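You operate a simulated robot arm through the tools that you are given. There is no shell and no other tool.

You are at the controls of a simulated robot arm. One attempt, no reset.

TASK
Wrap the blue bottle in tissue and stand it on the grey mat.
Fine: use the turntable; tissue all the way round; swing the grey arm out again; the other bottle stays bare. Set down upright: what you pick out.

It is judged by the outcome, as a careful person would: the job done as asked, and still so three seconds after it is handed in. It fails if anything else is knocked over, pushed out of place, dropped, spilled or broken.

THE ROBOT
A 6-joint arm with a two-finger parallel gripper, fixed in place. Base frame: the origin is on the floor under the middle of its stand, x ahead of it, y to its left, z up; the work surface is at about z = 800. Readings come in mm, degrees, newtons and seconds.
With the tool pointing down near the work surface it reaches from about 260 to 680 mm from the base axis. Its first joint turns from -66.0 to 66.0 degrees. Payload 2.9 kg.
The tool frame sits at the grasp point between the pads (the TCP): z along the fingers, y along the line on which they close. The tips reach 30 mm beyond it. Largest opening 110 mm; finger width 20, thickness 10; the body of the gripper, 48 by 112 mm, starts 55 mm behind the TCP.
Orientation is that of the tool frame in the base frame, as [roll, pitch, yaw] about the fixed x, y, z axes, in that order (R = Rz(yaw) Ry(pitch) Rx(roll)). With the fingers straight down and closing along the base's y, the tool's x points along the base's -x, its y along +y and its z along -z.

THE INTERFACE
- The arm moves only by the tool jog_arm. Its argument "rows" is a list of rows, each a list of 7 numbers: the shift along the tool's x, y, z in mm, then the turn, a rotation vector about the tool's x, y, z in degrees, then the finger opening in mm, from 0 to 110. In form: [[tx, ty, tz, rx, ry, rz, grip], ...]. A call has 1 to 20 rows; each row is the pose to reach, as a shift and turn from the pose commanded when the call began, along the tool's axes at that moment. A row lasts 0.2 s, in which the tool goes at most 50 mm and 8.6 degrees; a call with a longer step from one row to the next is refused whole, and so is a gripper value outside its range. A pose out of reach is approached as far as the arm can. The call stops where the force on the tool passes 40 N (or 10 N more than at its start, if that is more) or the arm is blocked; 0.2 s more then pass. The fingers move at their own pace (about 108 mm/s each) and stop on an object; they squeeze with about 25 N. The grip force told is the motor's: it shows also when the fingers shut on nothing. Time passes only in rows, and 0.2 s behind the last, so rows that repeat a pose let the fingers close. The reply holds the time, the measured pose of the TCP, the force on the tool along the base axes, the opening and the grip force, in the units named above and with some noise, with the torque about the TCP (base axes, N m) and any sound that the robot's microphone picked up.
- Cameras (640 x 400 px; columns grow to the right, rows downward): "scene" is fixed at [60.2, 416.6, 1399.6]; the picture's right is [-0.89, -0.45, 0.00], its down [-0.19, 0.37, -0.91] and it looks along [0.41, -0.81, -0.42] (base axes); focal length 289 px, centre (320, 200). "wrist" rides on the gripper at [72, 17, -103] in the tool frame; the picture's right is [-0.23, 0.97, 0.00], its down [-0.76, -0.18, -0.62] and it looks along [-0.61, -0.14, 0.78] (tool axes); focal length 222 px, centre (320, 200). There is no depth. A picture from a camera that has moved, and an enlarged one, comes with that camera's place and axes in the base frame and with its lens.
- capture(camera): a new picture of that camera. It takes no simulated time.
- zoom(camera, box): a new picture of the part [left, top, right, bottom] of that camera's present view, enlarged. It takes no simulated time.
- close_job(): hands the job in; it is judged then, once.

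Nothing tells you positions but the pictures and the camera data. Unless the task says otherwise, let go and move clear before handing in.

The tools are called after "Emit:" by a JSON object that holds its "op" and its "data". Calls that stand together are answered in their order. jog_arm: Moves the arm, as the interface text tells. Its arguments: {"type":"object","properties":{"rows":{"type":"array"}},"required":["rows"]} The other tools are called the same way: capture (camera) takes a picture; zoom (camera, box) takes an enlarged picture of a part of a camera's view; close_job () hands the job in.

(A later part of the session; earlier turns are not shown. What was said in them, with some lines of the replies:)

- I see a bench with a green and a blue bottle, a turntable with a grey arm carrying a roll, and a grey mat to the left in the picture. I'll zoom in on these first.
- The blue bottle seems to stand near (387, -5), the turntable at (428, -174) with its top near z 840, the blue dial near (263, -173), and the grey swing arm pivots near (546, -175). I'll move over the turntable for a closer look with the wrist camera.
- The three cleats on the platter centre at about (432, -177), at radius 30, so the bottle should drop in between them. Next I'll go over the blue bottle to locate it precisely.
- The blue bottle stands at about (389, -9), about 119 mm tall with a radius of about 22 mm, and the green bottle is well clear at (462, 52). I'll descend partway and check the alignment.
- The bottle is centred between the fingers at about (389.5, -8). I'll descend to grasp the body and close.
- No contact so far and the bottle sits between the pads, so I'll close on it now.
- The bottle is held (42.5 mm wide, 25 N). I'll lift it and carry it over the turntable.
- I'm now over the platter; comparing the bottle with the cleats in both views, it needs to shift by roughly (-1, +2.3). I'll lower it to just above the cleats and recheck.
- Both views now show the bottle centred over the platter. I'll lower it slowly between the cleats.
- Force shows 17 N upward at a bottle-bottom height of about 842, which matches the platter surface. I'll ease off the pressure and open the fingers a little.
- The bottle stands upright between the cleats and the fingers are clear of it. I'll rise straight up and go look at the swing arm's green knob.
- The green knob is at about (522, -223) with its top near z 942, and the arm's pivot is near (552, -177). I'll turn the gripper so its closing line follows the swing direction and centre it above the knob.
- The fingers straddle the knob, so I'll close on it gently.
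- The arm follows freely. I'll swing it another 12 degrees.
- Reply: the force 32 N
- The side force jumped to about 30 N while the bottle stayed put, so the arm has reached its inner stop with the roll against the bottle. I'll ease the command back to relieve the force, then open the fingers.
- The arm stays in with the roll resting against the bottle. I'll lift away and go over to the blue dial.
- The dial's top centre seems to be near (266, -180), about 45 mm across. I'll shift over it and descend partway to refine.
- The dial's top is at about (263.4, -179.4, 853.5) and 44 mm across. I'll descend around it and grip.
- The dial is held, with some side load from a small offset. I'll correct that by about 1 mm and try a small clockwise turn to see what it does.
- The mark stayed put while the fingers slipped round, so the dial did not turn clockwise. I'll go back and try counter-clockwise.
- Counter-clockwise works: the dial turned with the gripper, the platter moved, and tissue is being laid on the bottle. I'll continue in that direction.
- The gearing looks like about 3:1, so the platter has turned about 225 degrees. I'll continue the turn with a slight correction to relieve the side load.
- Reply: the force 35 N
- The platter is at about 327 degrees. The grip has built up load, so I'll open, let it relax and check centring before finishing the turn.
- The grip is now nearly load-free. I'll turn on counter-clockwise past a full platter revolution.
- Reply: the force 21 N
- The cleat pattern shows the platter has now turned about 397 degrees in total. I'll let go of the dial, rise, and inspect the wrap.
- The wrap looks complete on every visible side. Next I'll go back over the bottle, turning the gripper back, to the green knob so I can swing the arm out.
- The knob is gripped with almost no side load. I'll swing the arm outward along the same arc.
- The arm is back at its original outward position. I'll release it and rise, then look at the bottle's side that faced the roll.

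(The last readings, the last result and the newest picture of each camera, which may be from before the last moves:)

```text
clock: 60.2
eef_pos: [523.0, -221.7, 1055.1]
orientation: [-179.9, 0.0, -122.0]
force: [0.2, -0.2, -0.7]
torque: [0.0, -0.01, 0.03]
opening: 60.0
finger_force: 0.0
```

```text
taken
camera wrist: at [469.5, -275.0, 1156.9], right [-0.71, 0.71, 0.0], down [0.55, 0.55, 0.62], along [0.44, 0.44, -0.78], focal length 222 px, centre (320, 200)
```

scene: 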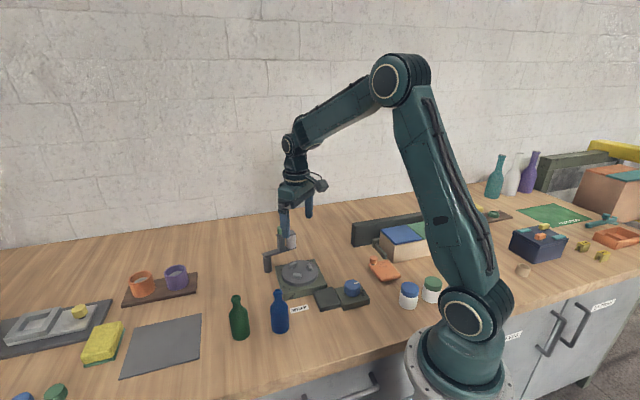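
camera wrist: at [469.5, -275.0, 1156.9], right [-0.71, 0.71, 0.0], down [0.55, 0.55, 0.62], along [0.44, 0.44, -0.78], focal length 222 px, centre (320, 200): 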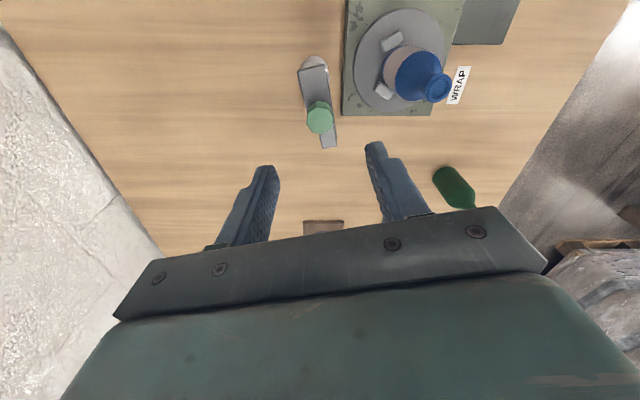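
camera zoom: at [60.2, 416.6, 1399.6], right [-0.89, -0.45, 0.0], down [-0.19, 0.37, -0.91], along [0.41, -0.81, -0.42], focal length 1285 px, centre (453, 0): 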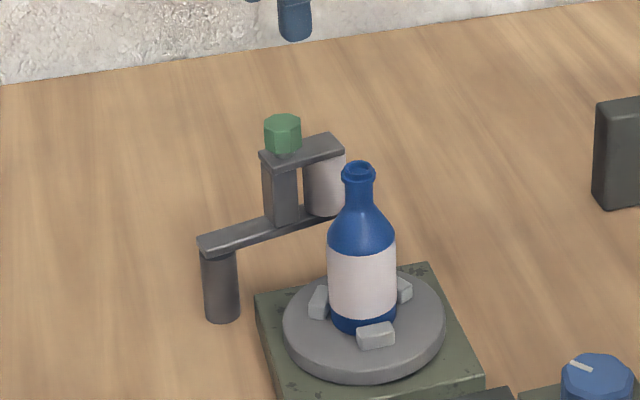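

Emit:
{"op": "zoom", "data": {"camera": "wrist", "box": [340, 10, 480, 120]}}

Emit:
{"op": "zoom", "data": {"camera": "scene", "box": [280, 230, 330, 280]}}

```text
3.64 times, centred on (410, 65) of wrist
camera zoom: at [469.5, -275.0, 1156.9], right [-0.71, 0.71, 0.0], down [0.55, 0.55, 0.62], along [0.44, 0.44, -0.78], focal length 808 px, centre (-7, 691)
```

zoom: 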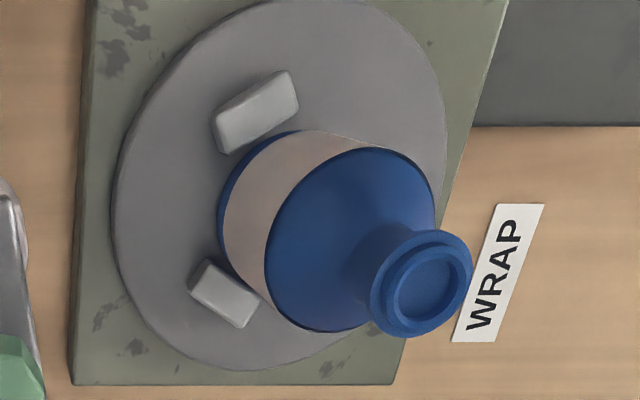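

```text
8.00 times, centred on (305, 255) of scene
camera zoom: at [60.2, 416.6, 1399.6], right [-0.89, -0.45, 0.0], down [-0.19, 0.37, -0.91], along [0.41, -0.81, -0.42], focal length 2313 px, centre (440, -240)
```

zoom: 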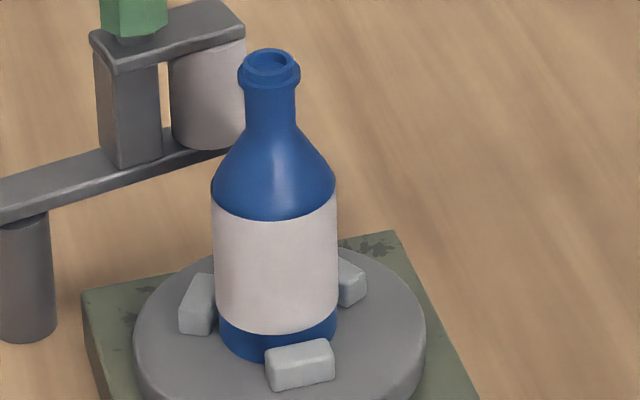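

The tissue goes all the way round with no gap visible. I'll move back over the bottle with the gripper turned back square.

Emit:
{"op": "jog_arm", "data": {"rows": [[1, 10, 0, 0, 0, 8, 80], [3, 27, 0, 0, 0, 16, 80], [5, 47, 0, 0, 0, 24, 80], [7, 67, 0, 0, 0, 32, 80], [9, 87, 0, 0, 0, 40, 80], [10.7, 98, 0, 0, 0, 48, 80], [10.7, 103, 0, 0, 0, 56, 80], [10.7, 103, 0, 0, 0, 58, 80], [10.7, 103, 40, 0, 0, 58, 80], [10.7, 103, 50, 0, 0, 58, 80], [10.7, 103, 50, 0, 0, 58, 80]]}}

Emit:
{"op": "zoom", "data": {"camera": "wrist", "box": [220, 40, 420, 200]}}

Emit:
{"op": "zoom", "data": {"camera": "scene", "box": [250, 190, 350, 290]}}

```text
clock: 62.6
eef_pos: [428.4, -179.5, 1004.7]
orientation: [180.0, 0.1, 180.0]
force: [-0.2, 0.7, 0.1]
torque: [-0.02, 0.0, 0.04]
opening: 80.0
finger_force: 0.1
```

```text
2.50 times, centred on (320, 120) of wrist
camera zoom: at [355.6, -162.8, 1107.4], right [0.23, 0.97, 0.0], down [0.76, -0.18, 0.62], along [0.61, -0.14, -0.78], focal length 555 px, centre (320, 400)
```

zoom: 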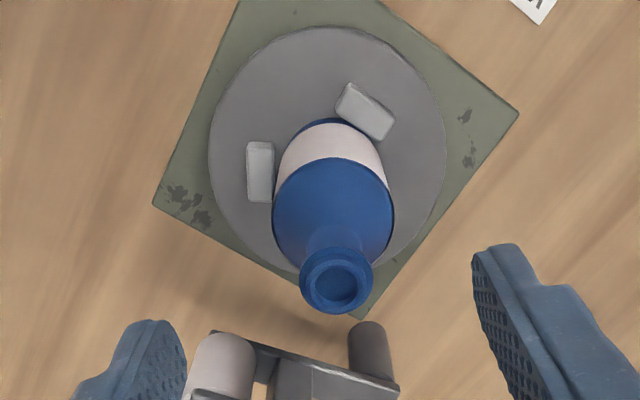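

```text
4.00 times, centred on (300, 240) of scene
camera zoom: at [60.2, 416.6, 1399.6], right [-0.89, -0.45, 0.0], down [-0.19, 0.37, -0.91], along [0.41, -0.81, -0.42], focal length 1156 px, centre (400, 40)
```

zoom: 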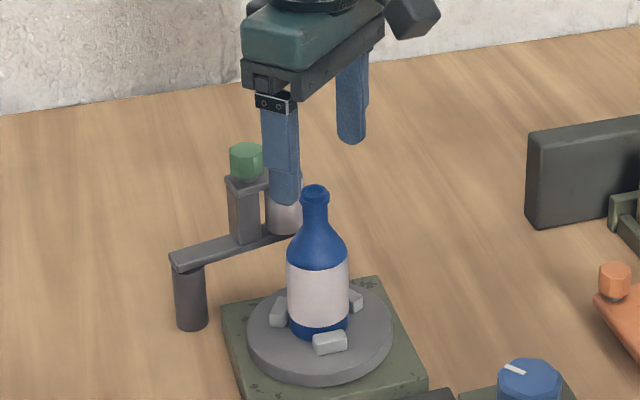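

Emit:
{"op": "jog_arm", "data": {"rows": [[-2.7, 4.8, 10, 0, 0, 0, 80], [-2.7, 4.8, 30, 0, 0, 0, 80], [-2.7, 4.8, 55, 0, 0, 0, 80], [-2.7, 4.8, 78, 0, 0, 0, 80], [-2.7, 4.8, 90, 0, 0, 0, 80], [-2.7, 4.8, 90, 0, 0, 0, 80]]}}

Emit:
{"op": "zoom", "data": {"camera": "wrist", "box": [200, 60, 440, 240]}}

Emit:
{"op": "zoom", "data": {"camera": "scene", "box": [250, 190, 350, 290]}}

```text
clock: 64.0
eef_pos: [434.7, -172.6, 912.8]
orientation: [180.0, -0.1, -180.0]
force: [0.0, -0.6, 0.2]
torque: [-0.01, 0.02, -0.03]
opening: 80.0
finger_force: 0.0
```

```text
2.22 times, centred on (320, 150) of wrist
camera zoom: at [360.9, -155.4, 1014.5], right [0.23, 0.97, 0.0], down [0.76, -0.18, 0.62], along [0.61, -0.14, -0.78], focal length 494 px, centre (320, 311)
```

zoom: 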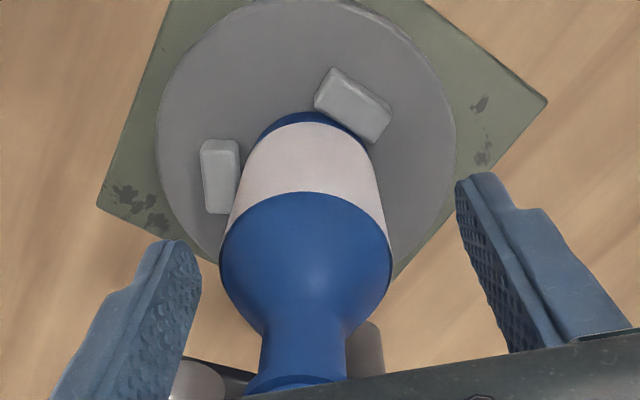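

```text
4.00 times, centred on (300, 240) of scene
camera zoom: at [60.3, 416.6, 1399.6], right [-0.89, -0.45, 0.0], down [-0.19, 0.37, -0.91], along [0.41, -0.81, -0.42], focal length 1156 px, centre (400, 40)
```

zoom: 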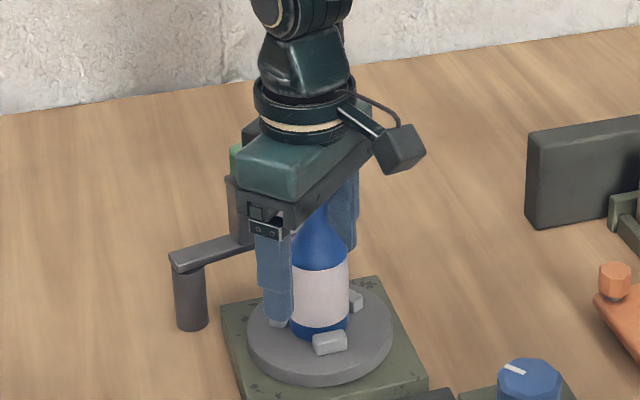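

The arm overshot by a few mm; the bottle sits slightly toward -y. I'll correct before closing.

Emit:
{"op": "jog_arm", "data": {"rows": [[1.5, -2, -2, 0, 0, 0, 80], [1.5, -3.3, -2, 0, 0, 0, 80], [1.5, -3.3, -2, 0, 0, 0, 80], [1.5, -3.3, -2, 0, 0, 0, 80]]}}

Emit:
{"op": "zoom", "data": {"camera": "wrist", "box": [200, 60, 440, 240]}}

```text
clock: 65.0
eef_pos: [430.9, -175.9, 914.9]
orientation: [180.0, 0.1, 180.0]
force: [0.7, 0.1, -0.4]
torque: [0.01, -0.02, -0.01]
opening: 80.1
finger_force: 0.0
```

```text
2.22 times, centred on (320, 150) of wrist
camera zoom: at [359.0, -159.5, 1017.1], right [0.23, 0.97, 0.0], down [0.76, -0.18, 0.62], along [0.61, -0.14, -0.78], focal length 494 px, centre (320, 311)
```

zoom: 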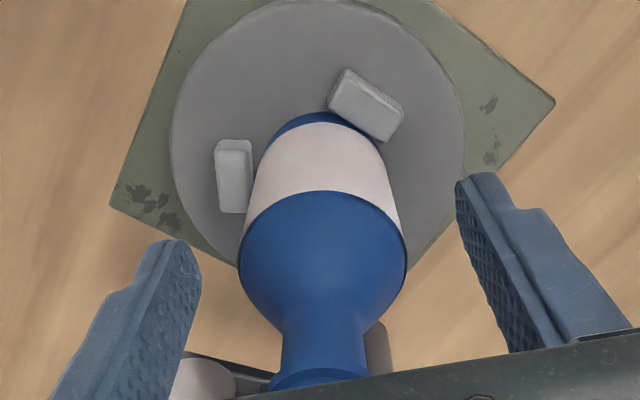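

Emit:
{"op": "jog_arm", "data": {"rows": [[0, 0, 0, 0, 0, 0, 60], [0, 0, 0, 0, 0, 0, 46], [0, 0, 0, 0, 0, 0, 30], [0, 0, 0, 0, 0, 0, 20], [0, 0, 0, 0, 0, 0, 20]]}}

Emit:
{"op": "zoom", "data": {"camera": "wrist", "box": [200, 60, 440, 240]}}

Emit:
{"op": "zoom", "data": {"camera": "scene", "box": [250, 190, 350, 290]}}

```text
clock: 66.2
eef_pos: [432.0, -175.2, 914.9]
orientation: [179.9, 0.0, -179.9]
force: [0.1, 1.1, 0.0]
torque: [0.11, -0.03, -0.01]
opening: 42.4
finger_force: 24.6
```

```text
2.22 times, centred on (320, 150) of wrist
camera zoom: at [359.1, -159.3, 1017.1], right [0.23, 0.97, 0.0], down [0.76, -0.18, 0.62], along [0.61, -0.14, -0.78], focal length 494 px, centre (320, 311)
```

zoom: 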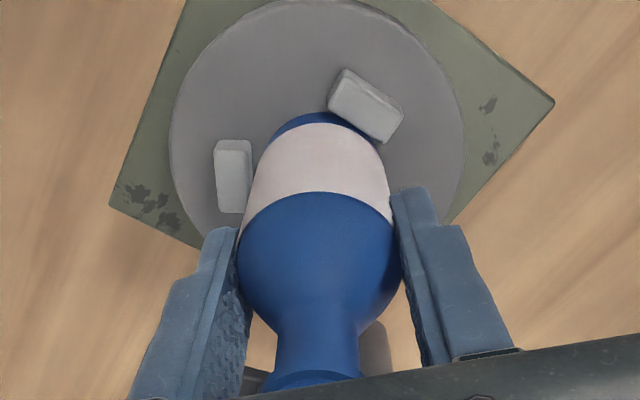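

```text
4.00 times, centred on (300, 240) of scene
camera zoom: at [60.2, 416.7, 1399.6], right [-0.89, -0.45, 0.0], down [-0.19, 0.37, -0.91], along [0.41, -0.81, -0.42], focal length 1156 px, centre (400, 40)
```

zoom: 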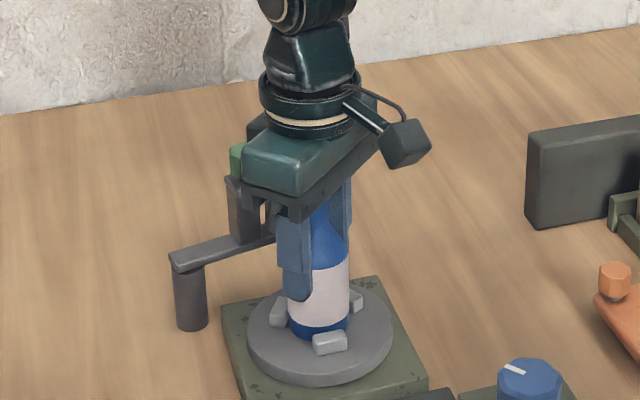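

The wrapped bottle is held. I'll lift it straight up, clear of the cleats.

Emit:
{"op": "jog_arm", "data": {"rows": [[0, 0, -5, 0, 0, 0, 20], [0, 0, -15, 0, 0, 0, 20], [0, 0, -35, 0, 0, 0, 20], [0, 0, -65, 0, 0, 0, 20], [0, 0, -100, 0, 0, 0, 20], [0, 0, -115, 0, 0, 0, 20], [0, 0, -115, 0, 0, 0, 20]]}}

Emit:
{"op": "capture", "data": {"camera": "scene"}}

Emit:
{"op": "capture", "data": {"camera": "wrist"}}

```text
clock: 67.8
eef_pos: [430.5, -174.4, 1030.9]
orientation: [-180.0, 0.0, -180.0]
force: [0.0, 0.1, -1.1]
torque: [0.0, 0.04, 0.0]
opening: 42.6
finger_force: 24.8
```

```text
taken
```

scene: 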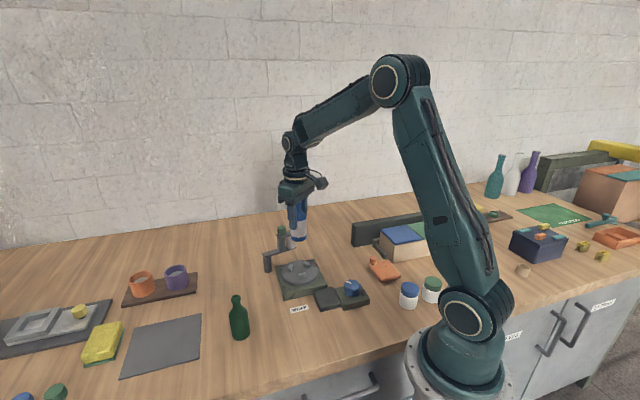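

```text
taken
camera wrist: at [358.0, -158.8, 1134.0], right [0.23, 0.97, 0.0], down [0.76, -0.18, 0.62], along [0.61, -0.14, -0.78], focal length 222 px, centre (320, 200)
```

wrist: 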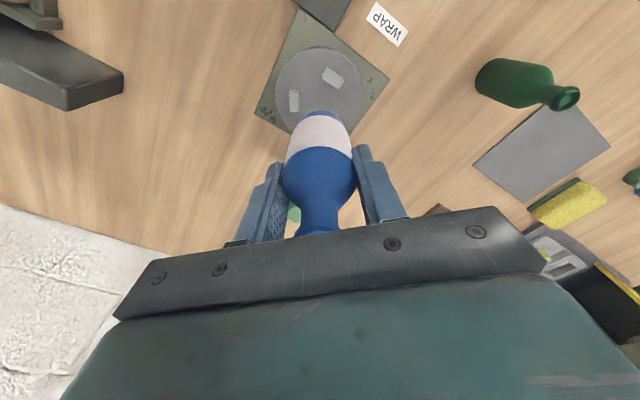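

Emit:
{"op": "jog_arm", "data": {"rows": [[-8, 16, 0, 0, 0, 0, 20], [-22, 43, 0, 0, 0, 0, 20], [-40, 79, 0, 0, 0, 0, 20], [-60, 118, 0, 0, 0, 0, 20], [-80, 158, 0, 0, 0, 0, 20], [-100, 197, 0, 0, 0, 0, 20], [-120, 236, 0, 0, 0, 0, 20], [-138, 272, 0, 0, 0, 0, 20], [-152, 300, 0, 0, 0, 0, 20], [-160, 316, 0, 0, 0, 0, 20], [-164, 323, 0, 0, 0, 0, 20], [-164, 323, 0, 0, 0, 0, 20], [-164, 323, 0, 0, 0, 0, 20]]}}

Emit:
{"op": "capture", "data": {"camera": "scene"}}

Emit:
{"op": "capture", "data": {"camera": "wrist"}}

```text
clock: 70.6
eef_pos: [596.4, 145.7, 1031.2]
orientation: [-180.0, -0.1, -180.0]
force: [-0.6, 0.1, -1.5]
torque: [-0.01, 0.0, -0.02]
opening: 42.5
finger_force: 24.3
```

```text
taken
```

scene: 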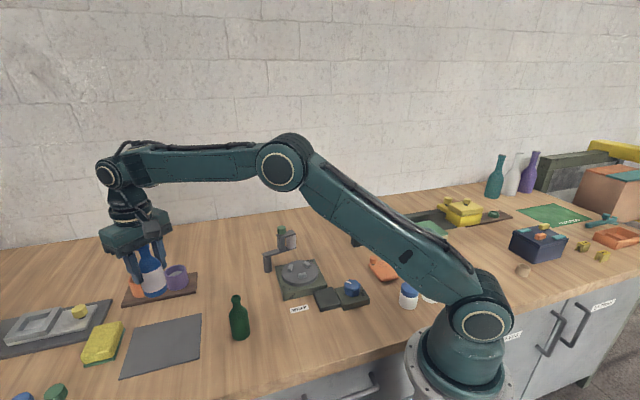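

```text
taken
camera wrist: at [523.8, 162.9, 1133.6], right [0.23, 0.97, 0.0], down [0.76, -0.18, 0.62], along [0.61, -0.14, -0.78], focal length 222 px, centre (320, 200)
```

wrist: 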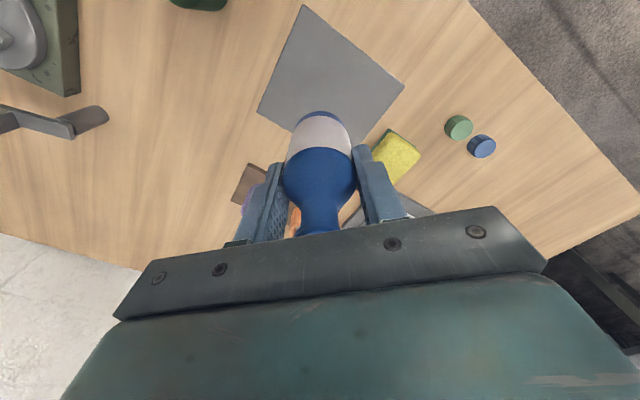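

The mat's centre works out at about (607, 155). I'll shift over it and lower to just above the mat.

Emit:
{"op": "jog_arm", "data": {"rows": [[-5, 4, 15, 0, 0, 0, 20], [-10, 8, 40, 0, 0, 0, 20], [-10, 8, 75, 0, 0, 0, 20], [-10, 8, 105, 0, 0, 0, 20], [-10, 8, 128, 0, 0, 0, 20], [-10, 8, 140, 0, 0, 0, 20], [-10, 8, 140, 0, 0, 0, 20], [-10, 8, 140, 0, 0, 0, 20]]}}

Emit:
{"op": "zoom", "data": {"camera": "scene", "box": [80, 200, 260, 390]}}

Emit:
{"op": "capture", "data": {"camera": "wrist"}}

```text
clock: 72.4
eef_pos: [606.3, 155.3, 892.4]
orientation: [180.0, 0.0, 179.9]
force: [-0.5, 0.0, -1.7]
torque: [-0.03, -0.05, 0.01]
opening: 42.5
finger_force: 24.5
```

```text
2.11 times, centred on (170, 295) of scene
camera zoom: at [60.3, 416.6, 1399.6], right [-0.89, -0.45, 0.0], down [-0.19, 0.37, -0.91], along [0.41, -0.81, -0.42], focal length 609 px, centre (636, 0)
```

zoom: 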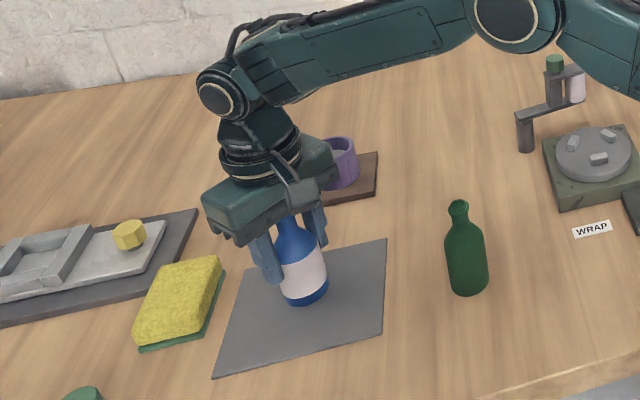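

```text
taken
camera wrist: at [533.6, 172.2, 993.8], right [0.23, 0.97, 0.0], down [0.76, -0.18, 0.62], along [0.61, -0.14, -0.78], focal length 222 px, centre (320, 200)
```

wrist: 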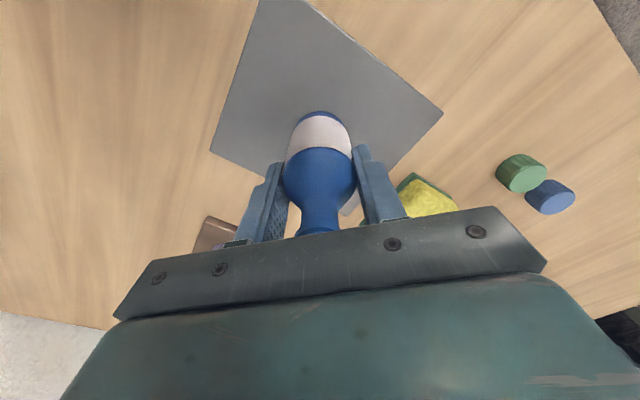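

Emit:
{"op": "jog_arm", "data": {"rows": [[0, 0, 4, 0, 0, 0, 20], [0, 0, 8, 0, 0, 0, 20], [0, 0, 11, 0, 0, 0, 20], [0, 0, 13, 0, 0, 0, 20], [0, 0, 13, 0, 0, 0, 20], [0, 0, 13, 0, 0, 0, 20]]}}

Emit:
{"op": "zoom", "data": {"camera": "scene", "box": [110, 240, 210, 350]}}

```text
clock: 73.8
eef_pos: [604.6, 155.9, 879.9]
orientation: [-180.0, 0.0, -180.0]
force: [-0.1, -1.5, -2.0]
torque: [0.01, 0.02, -0.03]
opening: 42.4
finger_force: 25.4
```

```text
3.64 times, centred on (160, 295) of scene
camera zoom: at [60.3, 416.6, 1399.6], right [-0.89, -0.45, 0.0], down [-0.19, 0.37, -0.91], along [0.41, -0.81, -0.42], focal length 1051 px, centre (902, -146)
```

zoom: 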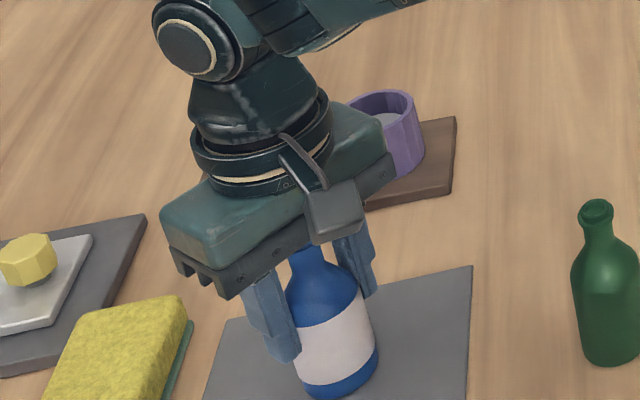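

Emit:
{"op": "jog_arm", "data": {"rows": [[0, 0, 1.5, 0, 0, 0, 20], [0, 0, 3, 0, 0, 0, 20], [0, 0, 4, 0, 0, 0, 20], [0, 0, 4, 0, 0, 0, 20], [0, 0, 4, 0, 0, 0, 20]]}}

```text
clock: 75.0
eef_pos: [606.3, 155.0, 875.8]
orientation: [179.9, 0.3, 180.0]
force: [-2.3, 0.7, 18.5]
torque: [-0.03, -0.02, -0.01]
opening: 43.0
finger_force: 24.7
```

The bottle has touched down on the mat (18 N upward). I'll relieve the pressure, open the fingers and check.

Emit:
{"op": "jog_arm", "data": {"rows": [[0, 0, -1, 0, 0, 0, 20], [0, 0, -2, 0, 0, 0, 20], [0, 0, -2, 0, 0, 0, 20], [0, 0, -2, 0, 0, 0, 48], [0, 0, -2, 0, 0, 0, 60], [0, 0, -2, 0, 0, 0, 72], [0, 0, -2, 0, 0, 0, 72]]}}

Emit:
{"op": "zoom", "data": {"camera": "scene", "box": [110, 240, 210, 350]}}

Emit:
{"op": "capture", "data": {"camera": "wrist"}}

```text
clock: 76.6
eef_pos: [605.6, 155.4, 875.3]
orientation: [180.0, 0.0, 180.0]
force: [-0.2, -0.6, 0.0]
torque: [0.02, 0.0, 0.03]
opening: 72.0
finger_force: 0.1
```

```text
3.64 times, centred on (160, 295) of scene
camera zoom: at [60.2, 416.6, 1399.6], right [-0.89, -0.45, 0.0], down [-0.19, 0.37, -0.91], along [0.41, -0.81, -0.42], focal length 1051 px, centre (902, -146)
```

zoom: 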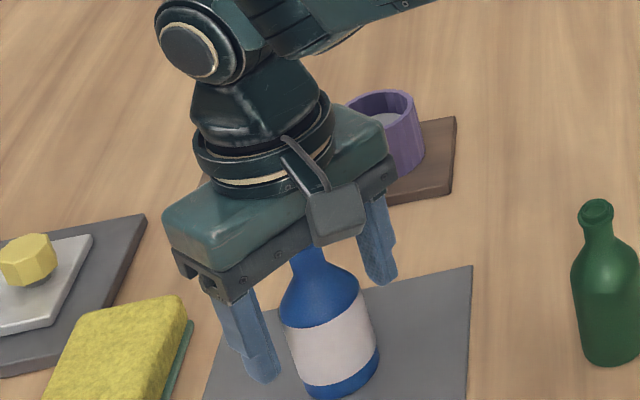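

```text
taken
camera wrist: at [532.6, 170.9, 978.6], right [0.23, 0.97, 0.0], down [0.76, -0.18, 0.62], along [0.61, -0.14, -0.78], focal length 222 px, centre (320, 200)
```

wrist: 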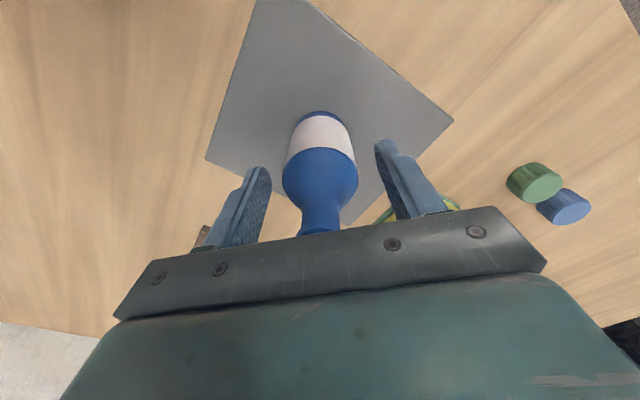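

Emit:
{"op": "jog_arm", "data": {"rows": [[0, 0, -10, 0, 0, 0, 76], [0, 0, -30, 0, 0, 0, 80], [0, 0, -60, 0, 0, 0, 80], [0, 0, -100, 0, 0, 0, 80], [0, 0, -140, 0, 0, 0, 80], [20, -10, -165, 0, 0, 0, 80], [60, -30, -170, 0, 0, 0, 80], [100, -50, -170, 0, 0, 0, 80], [130, -65, -170, 0, 0, 0, 80], [130, -65, -170, 0, 0, 0, 80], [130, -65, -170, 0, 0, 0, 80]]}}

Emit:
{"op": "capture", "data": {"camera": "scene"}}

Emit:
{"op": "zoom", "data": {"camera": "scene", "box": [100, 230, 270, 390]}}

Emit:
{"op": "capture", "data": {"camera": "wrist"}}

Emit:
{"op": "zoom", "data": {"camera": "scene", "box": [240, 200, 400, 320]}}

```text
clock: 79.0
eef_pos: [474.4, 90.3, 1046.6]
orientation: [180.0, 0.1, -180.0]
force: [0.3, 0.4, -0.3]
torque: [0.0, -0.01, 0.03]
opening: 80.1
finger_force: 0.0
```

```text
taken
```

scene: 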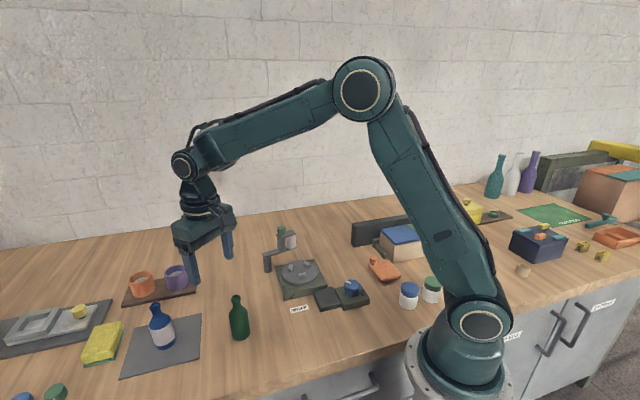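

```text
2.50 times, centred on (185, 310) of scene
camera zoom: at [60.2, 416.6, 1399.6], right [-0.89, -0.45, 0.0], down [-0.19, 0.37, -0.91], along [0.41, -0.81, -0.42], focal length 723 px, centre (658, -75)
```

zoom: 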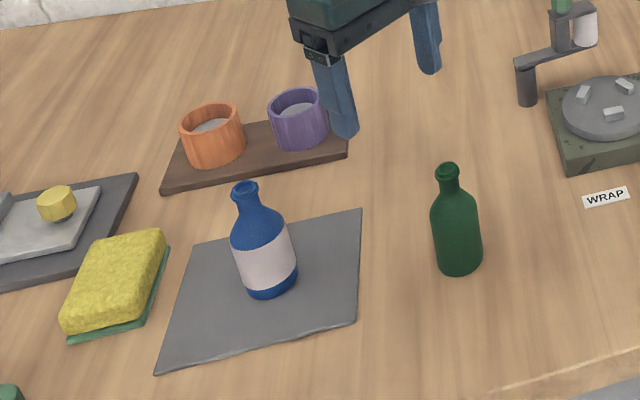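

```text
taken
camera wrist: at [402.0, 105.7, 1149.3], right [0.23, 0.97, 0.0], down [0.76, -0.18, 0.62], along [0.61, -0.14, -0.78], focal length 222 px, centre (320, 200)
```

wrist: 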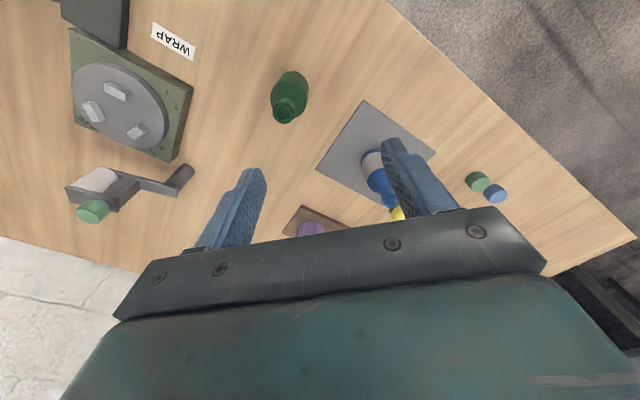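

```text
3.33 times, centred on (320, 260) of scene
camera zoom: at [60.2, 416.6, 1399.6], right [-0.89, -0.45, 0.0], down [-0.19, 0.37, -0.91], along [0.41, -0.81, -0.42], focal length 964 px, centre (320, 0)
```

zoom: 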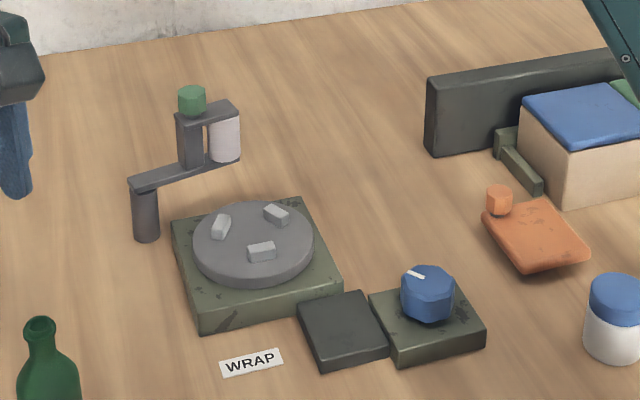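

The wrapped bottle stands on the mat, the grey arm is out, the green bottle is bare and in place. One last close look before handing in.

Emit:
{"op": "jog_arm", "data": {"rows": [[10, -10, -20, 0, 0, 0, 80], [40, -25, -40, 0, 0, 0, 80], [70, -40, -60, 0, 0, 0, 80], [70, -40, -60, 0, 0, 0, 80], [70, -40, -60, 0, 0, 0, 80], [70, -40, -60, 0, 0, 0, 80]]}}

Emit:
{"op": "zoom", "data": {"camera": "scene", "box": [120, 280, 260, 390]}}

Emit:
{"op": "capture", "data": {"camera": "wrist"}}

```text
clock: 80.4
eef_pos: [404.8, 47.9, 1107.3]
orientation: [-180.0, 0.0, -180.0]
force: [0.4, 1.5, 0.3]
torque: [-0.01, -0.01, -0.03]
opening: 80.0
finger_force: 0.1
```

```text
3.64 times, centred on (190, 335) of scene
camera zoom: at [60.2, 416.6, 1399.6], right [-0.89, -0.45, 0.0], down [-0.19, 0.37, -0.91], along [0.41, -0.81, -0.42], focal length 1051 px, centre (793, -291)
```

zoom: 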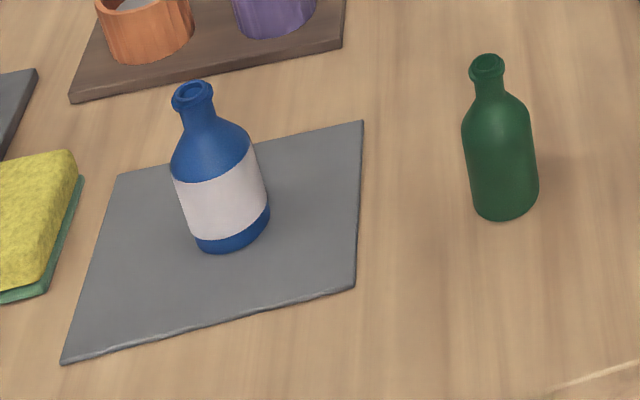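

```text
taken
camera wrist: at [332.8, 65.4, 1208.9], right [0.23, 0.97, 0.0], down [0.76, -0.18, 0.62], along [0.61, -0.14, -0.78], focal length 222 px, centre (320, 200)
```

wrist: 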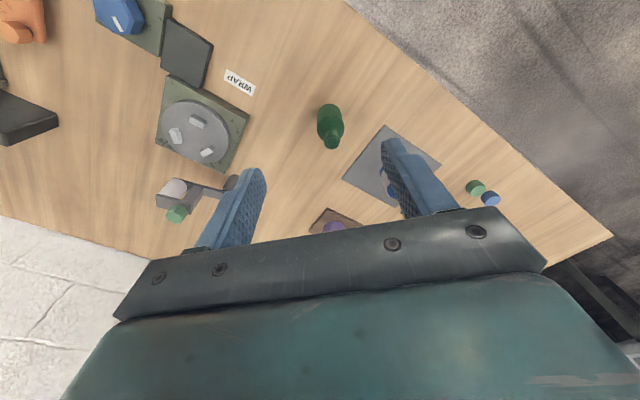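

The blue bottle stands upright and wrapped near the middle of the mat. The grey arm is swung out, the green bottle is bare and undisturbed, and the robot arm is clear, so I'm handing in.

Emit:
{"op": "close_job", "data": {}}

```text
The job is handed in.
```

The blue bottle is wrapped in tissue and standing upright near the middle of the grey mat. I handed the job in at that point; the tool didn't return a verdict.

- **Wrap:** I turned the platter about 397 degrees with the grey arm swung in, so the tissue overlaps itself. I saw no gap from any angle I could view. A narrow strip on the side that faced the roll was never in view, but it falls inside what the platter turned past the roll. The tissue is a band round the body, because the roll doesn't reach the shoulder, the neck or the bottom edge.
- **Grey arm:** It is back at its starting outward position.
- **Green bottle:** It is still bare and where it was.
- **Turntable dial:** I left it turned about 133 degrees from where it started.

Nothing else appears to have been knocked over or moved. The gripper is open and clear of everything.
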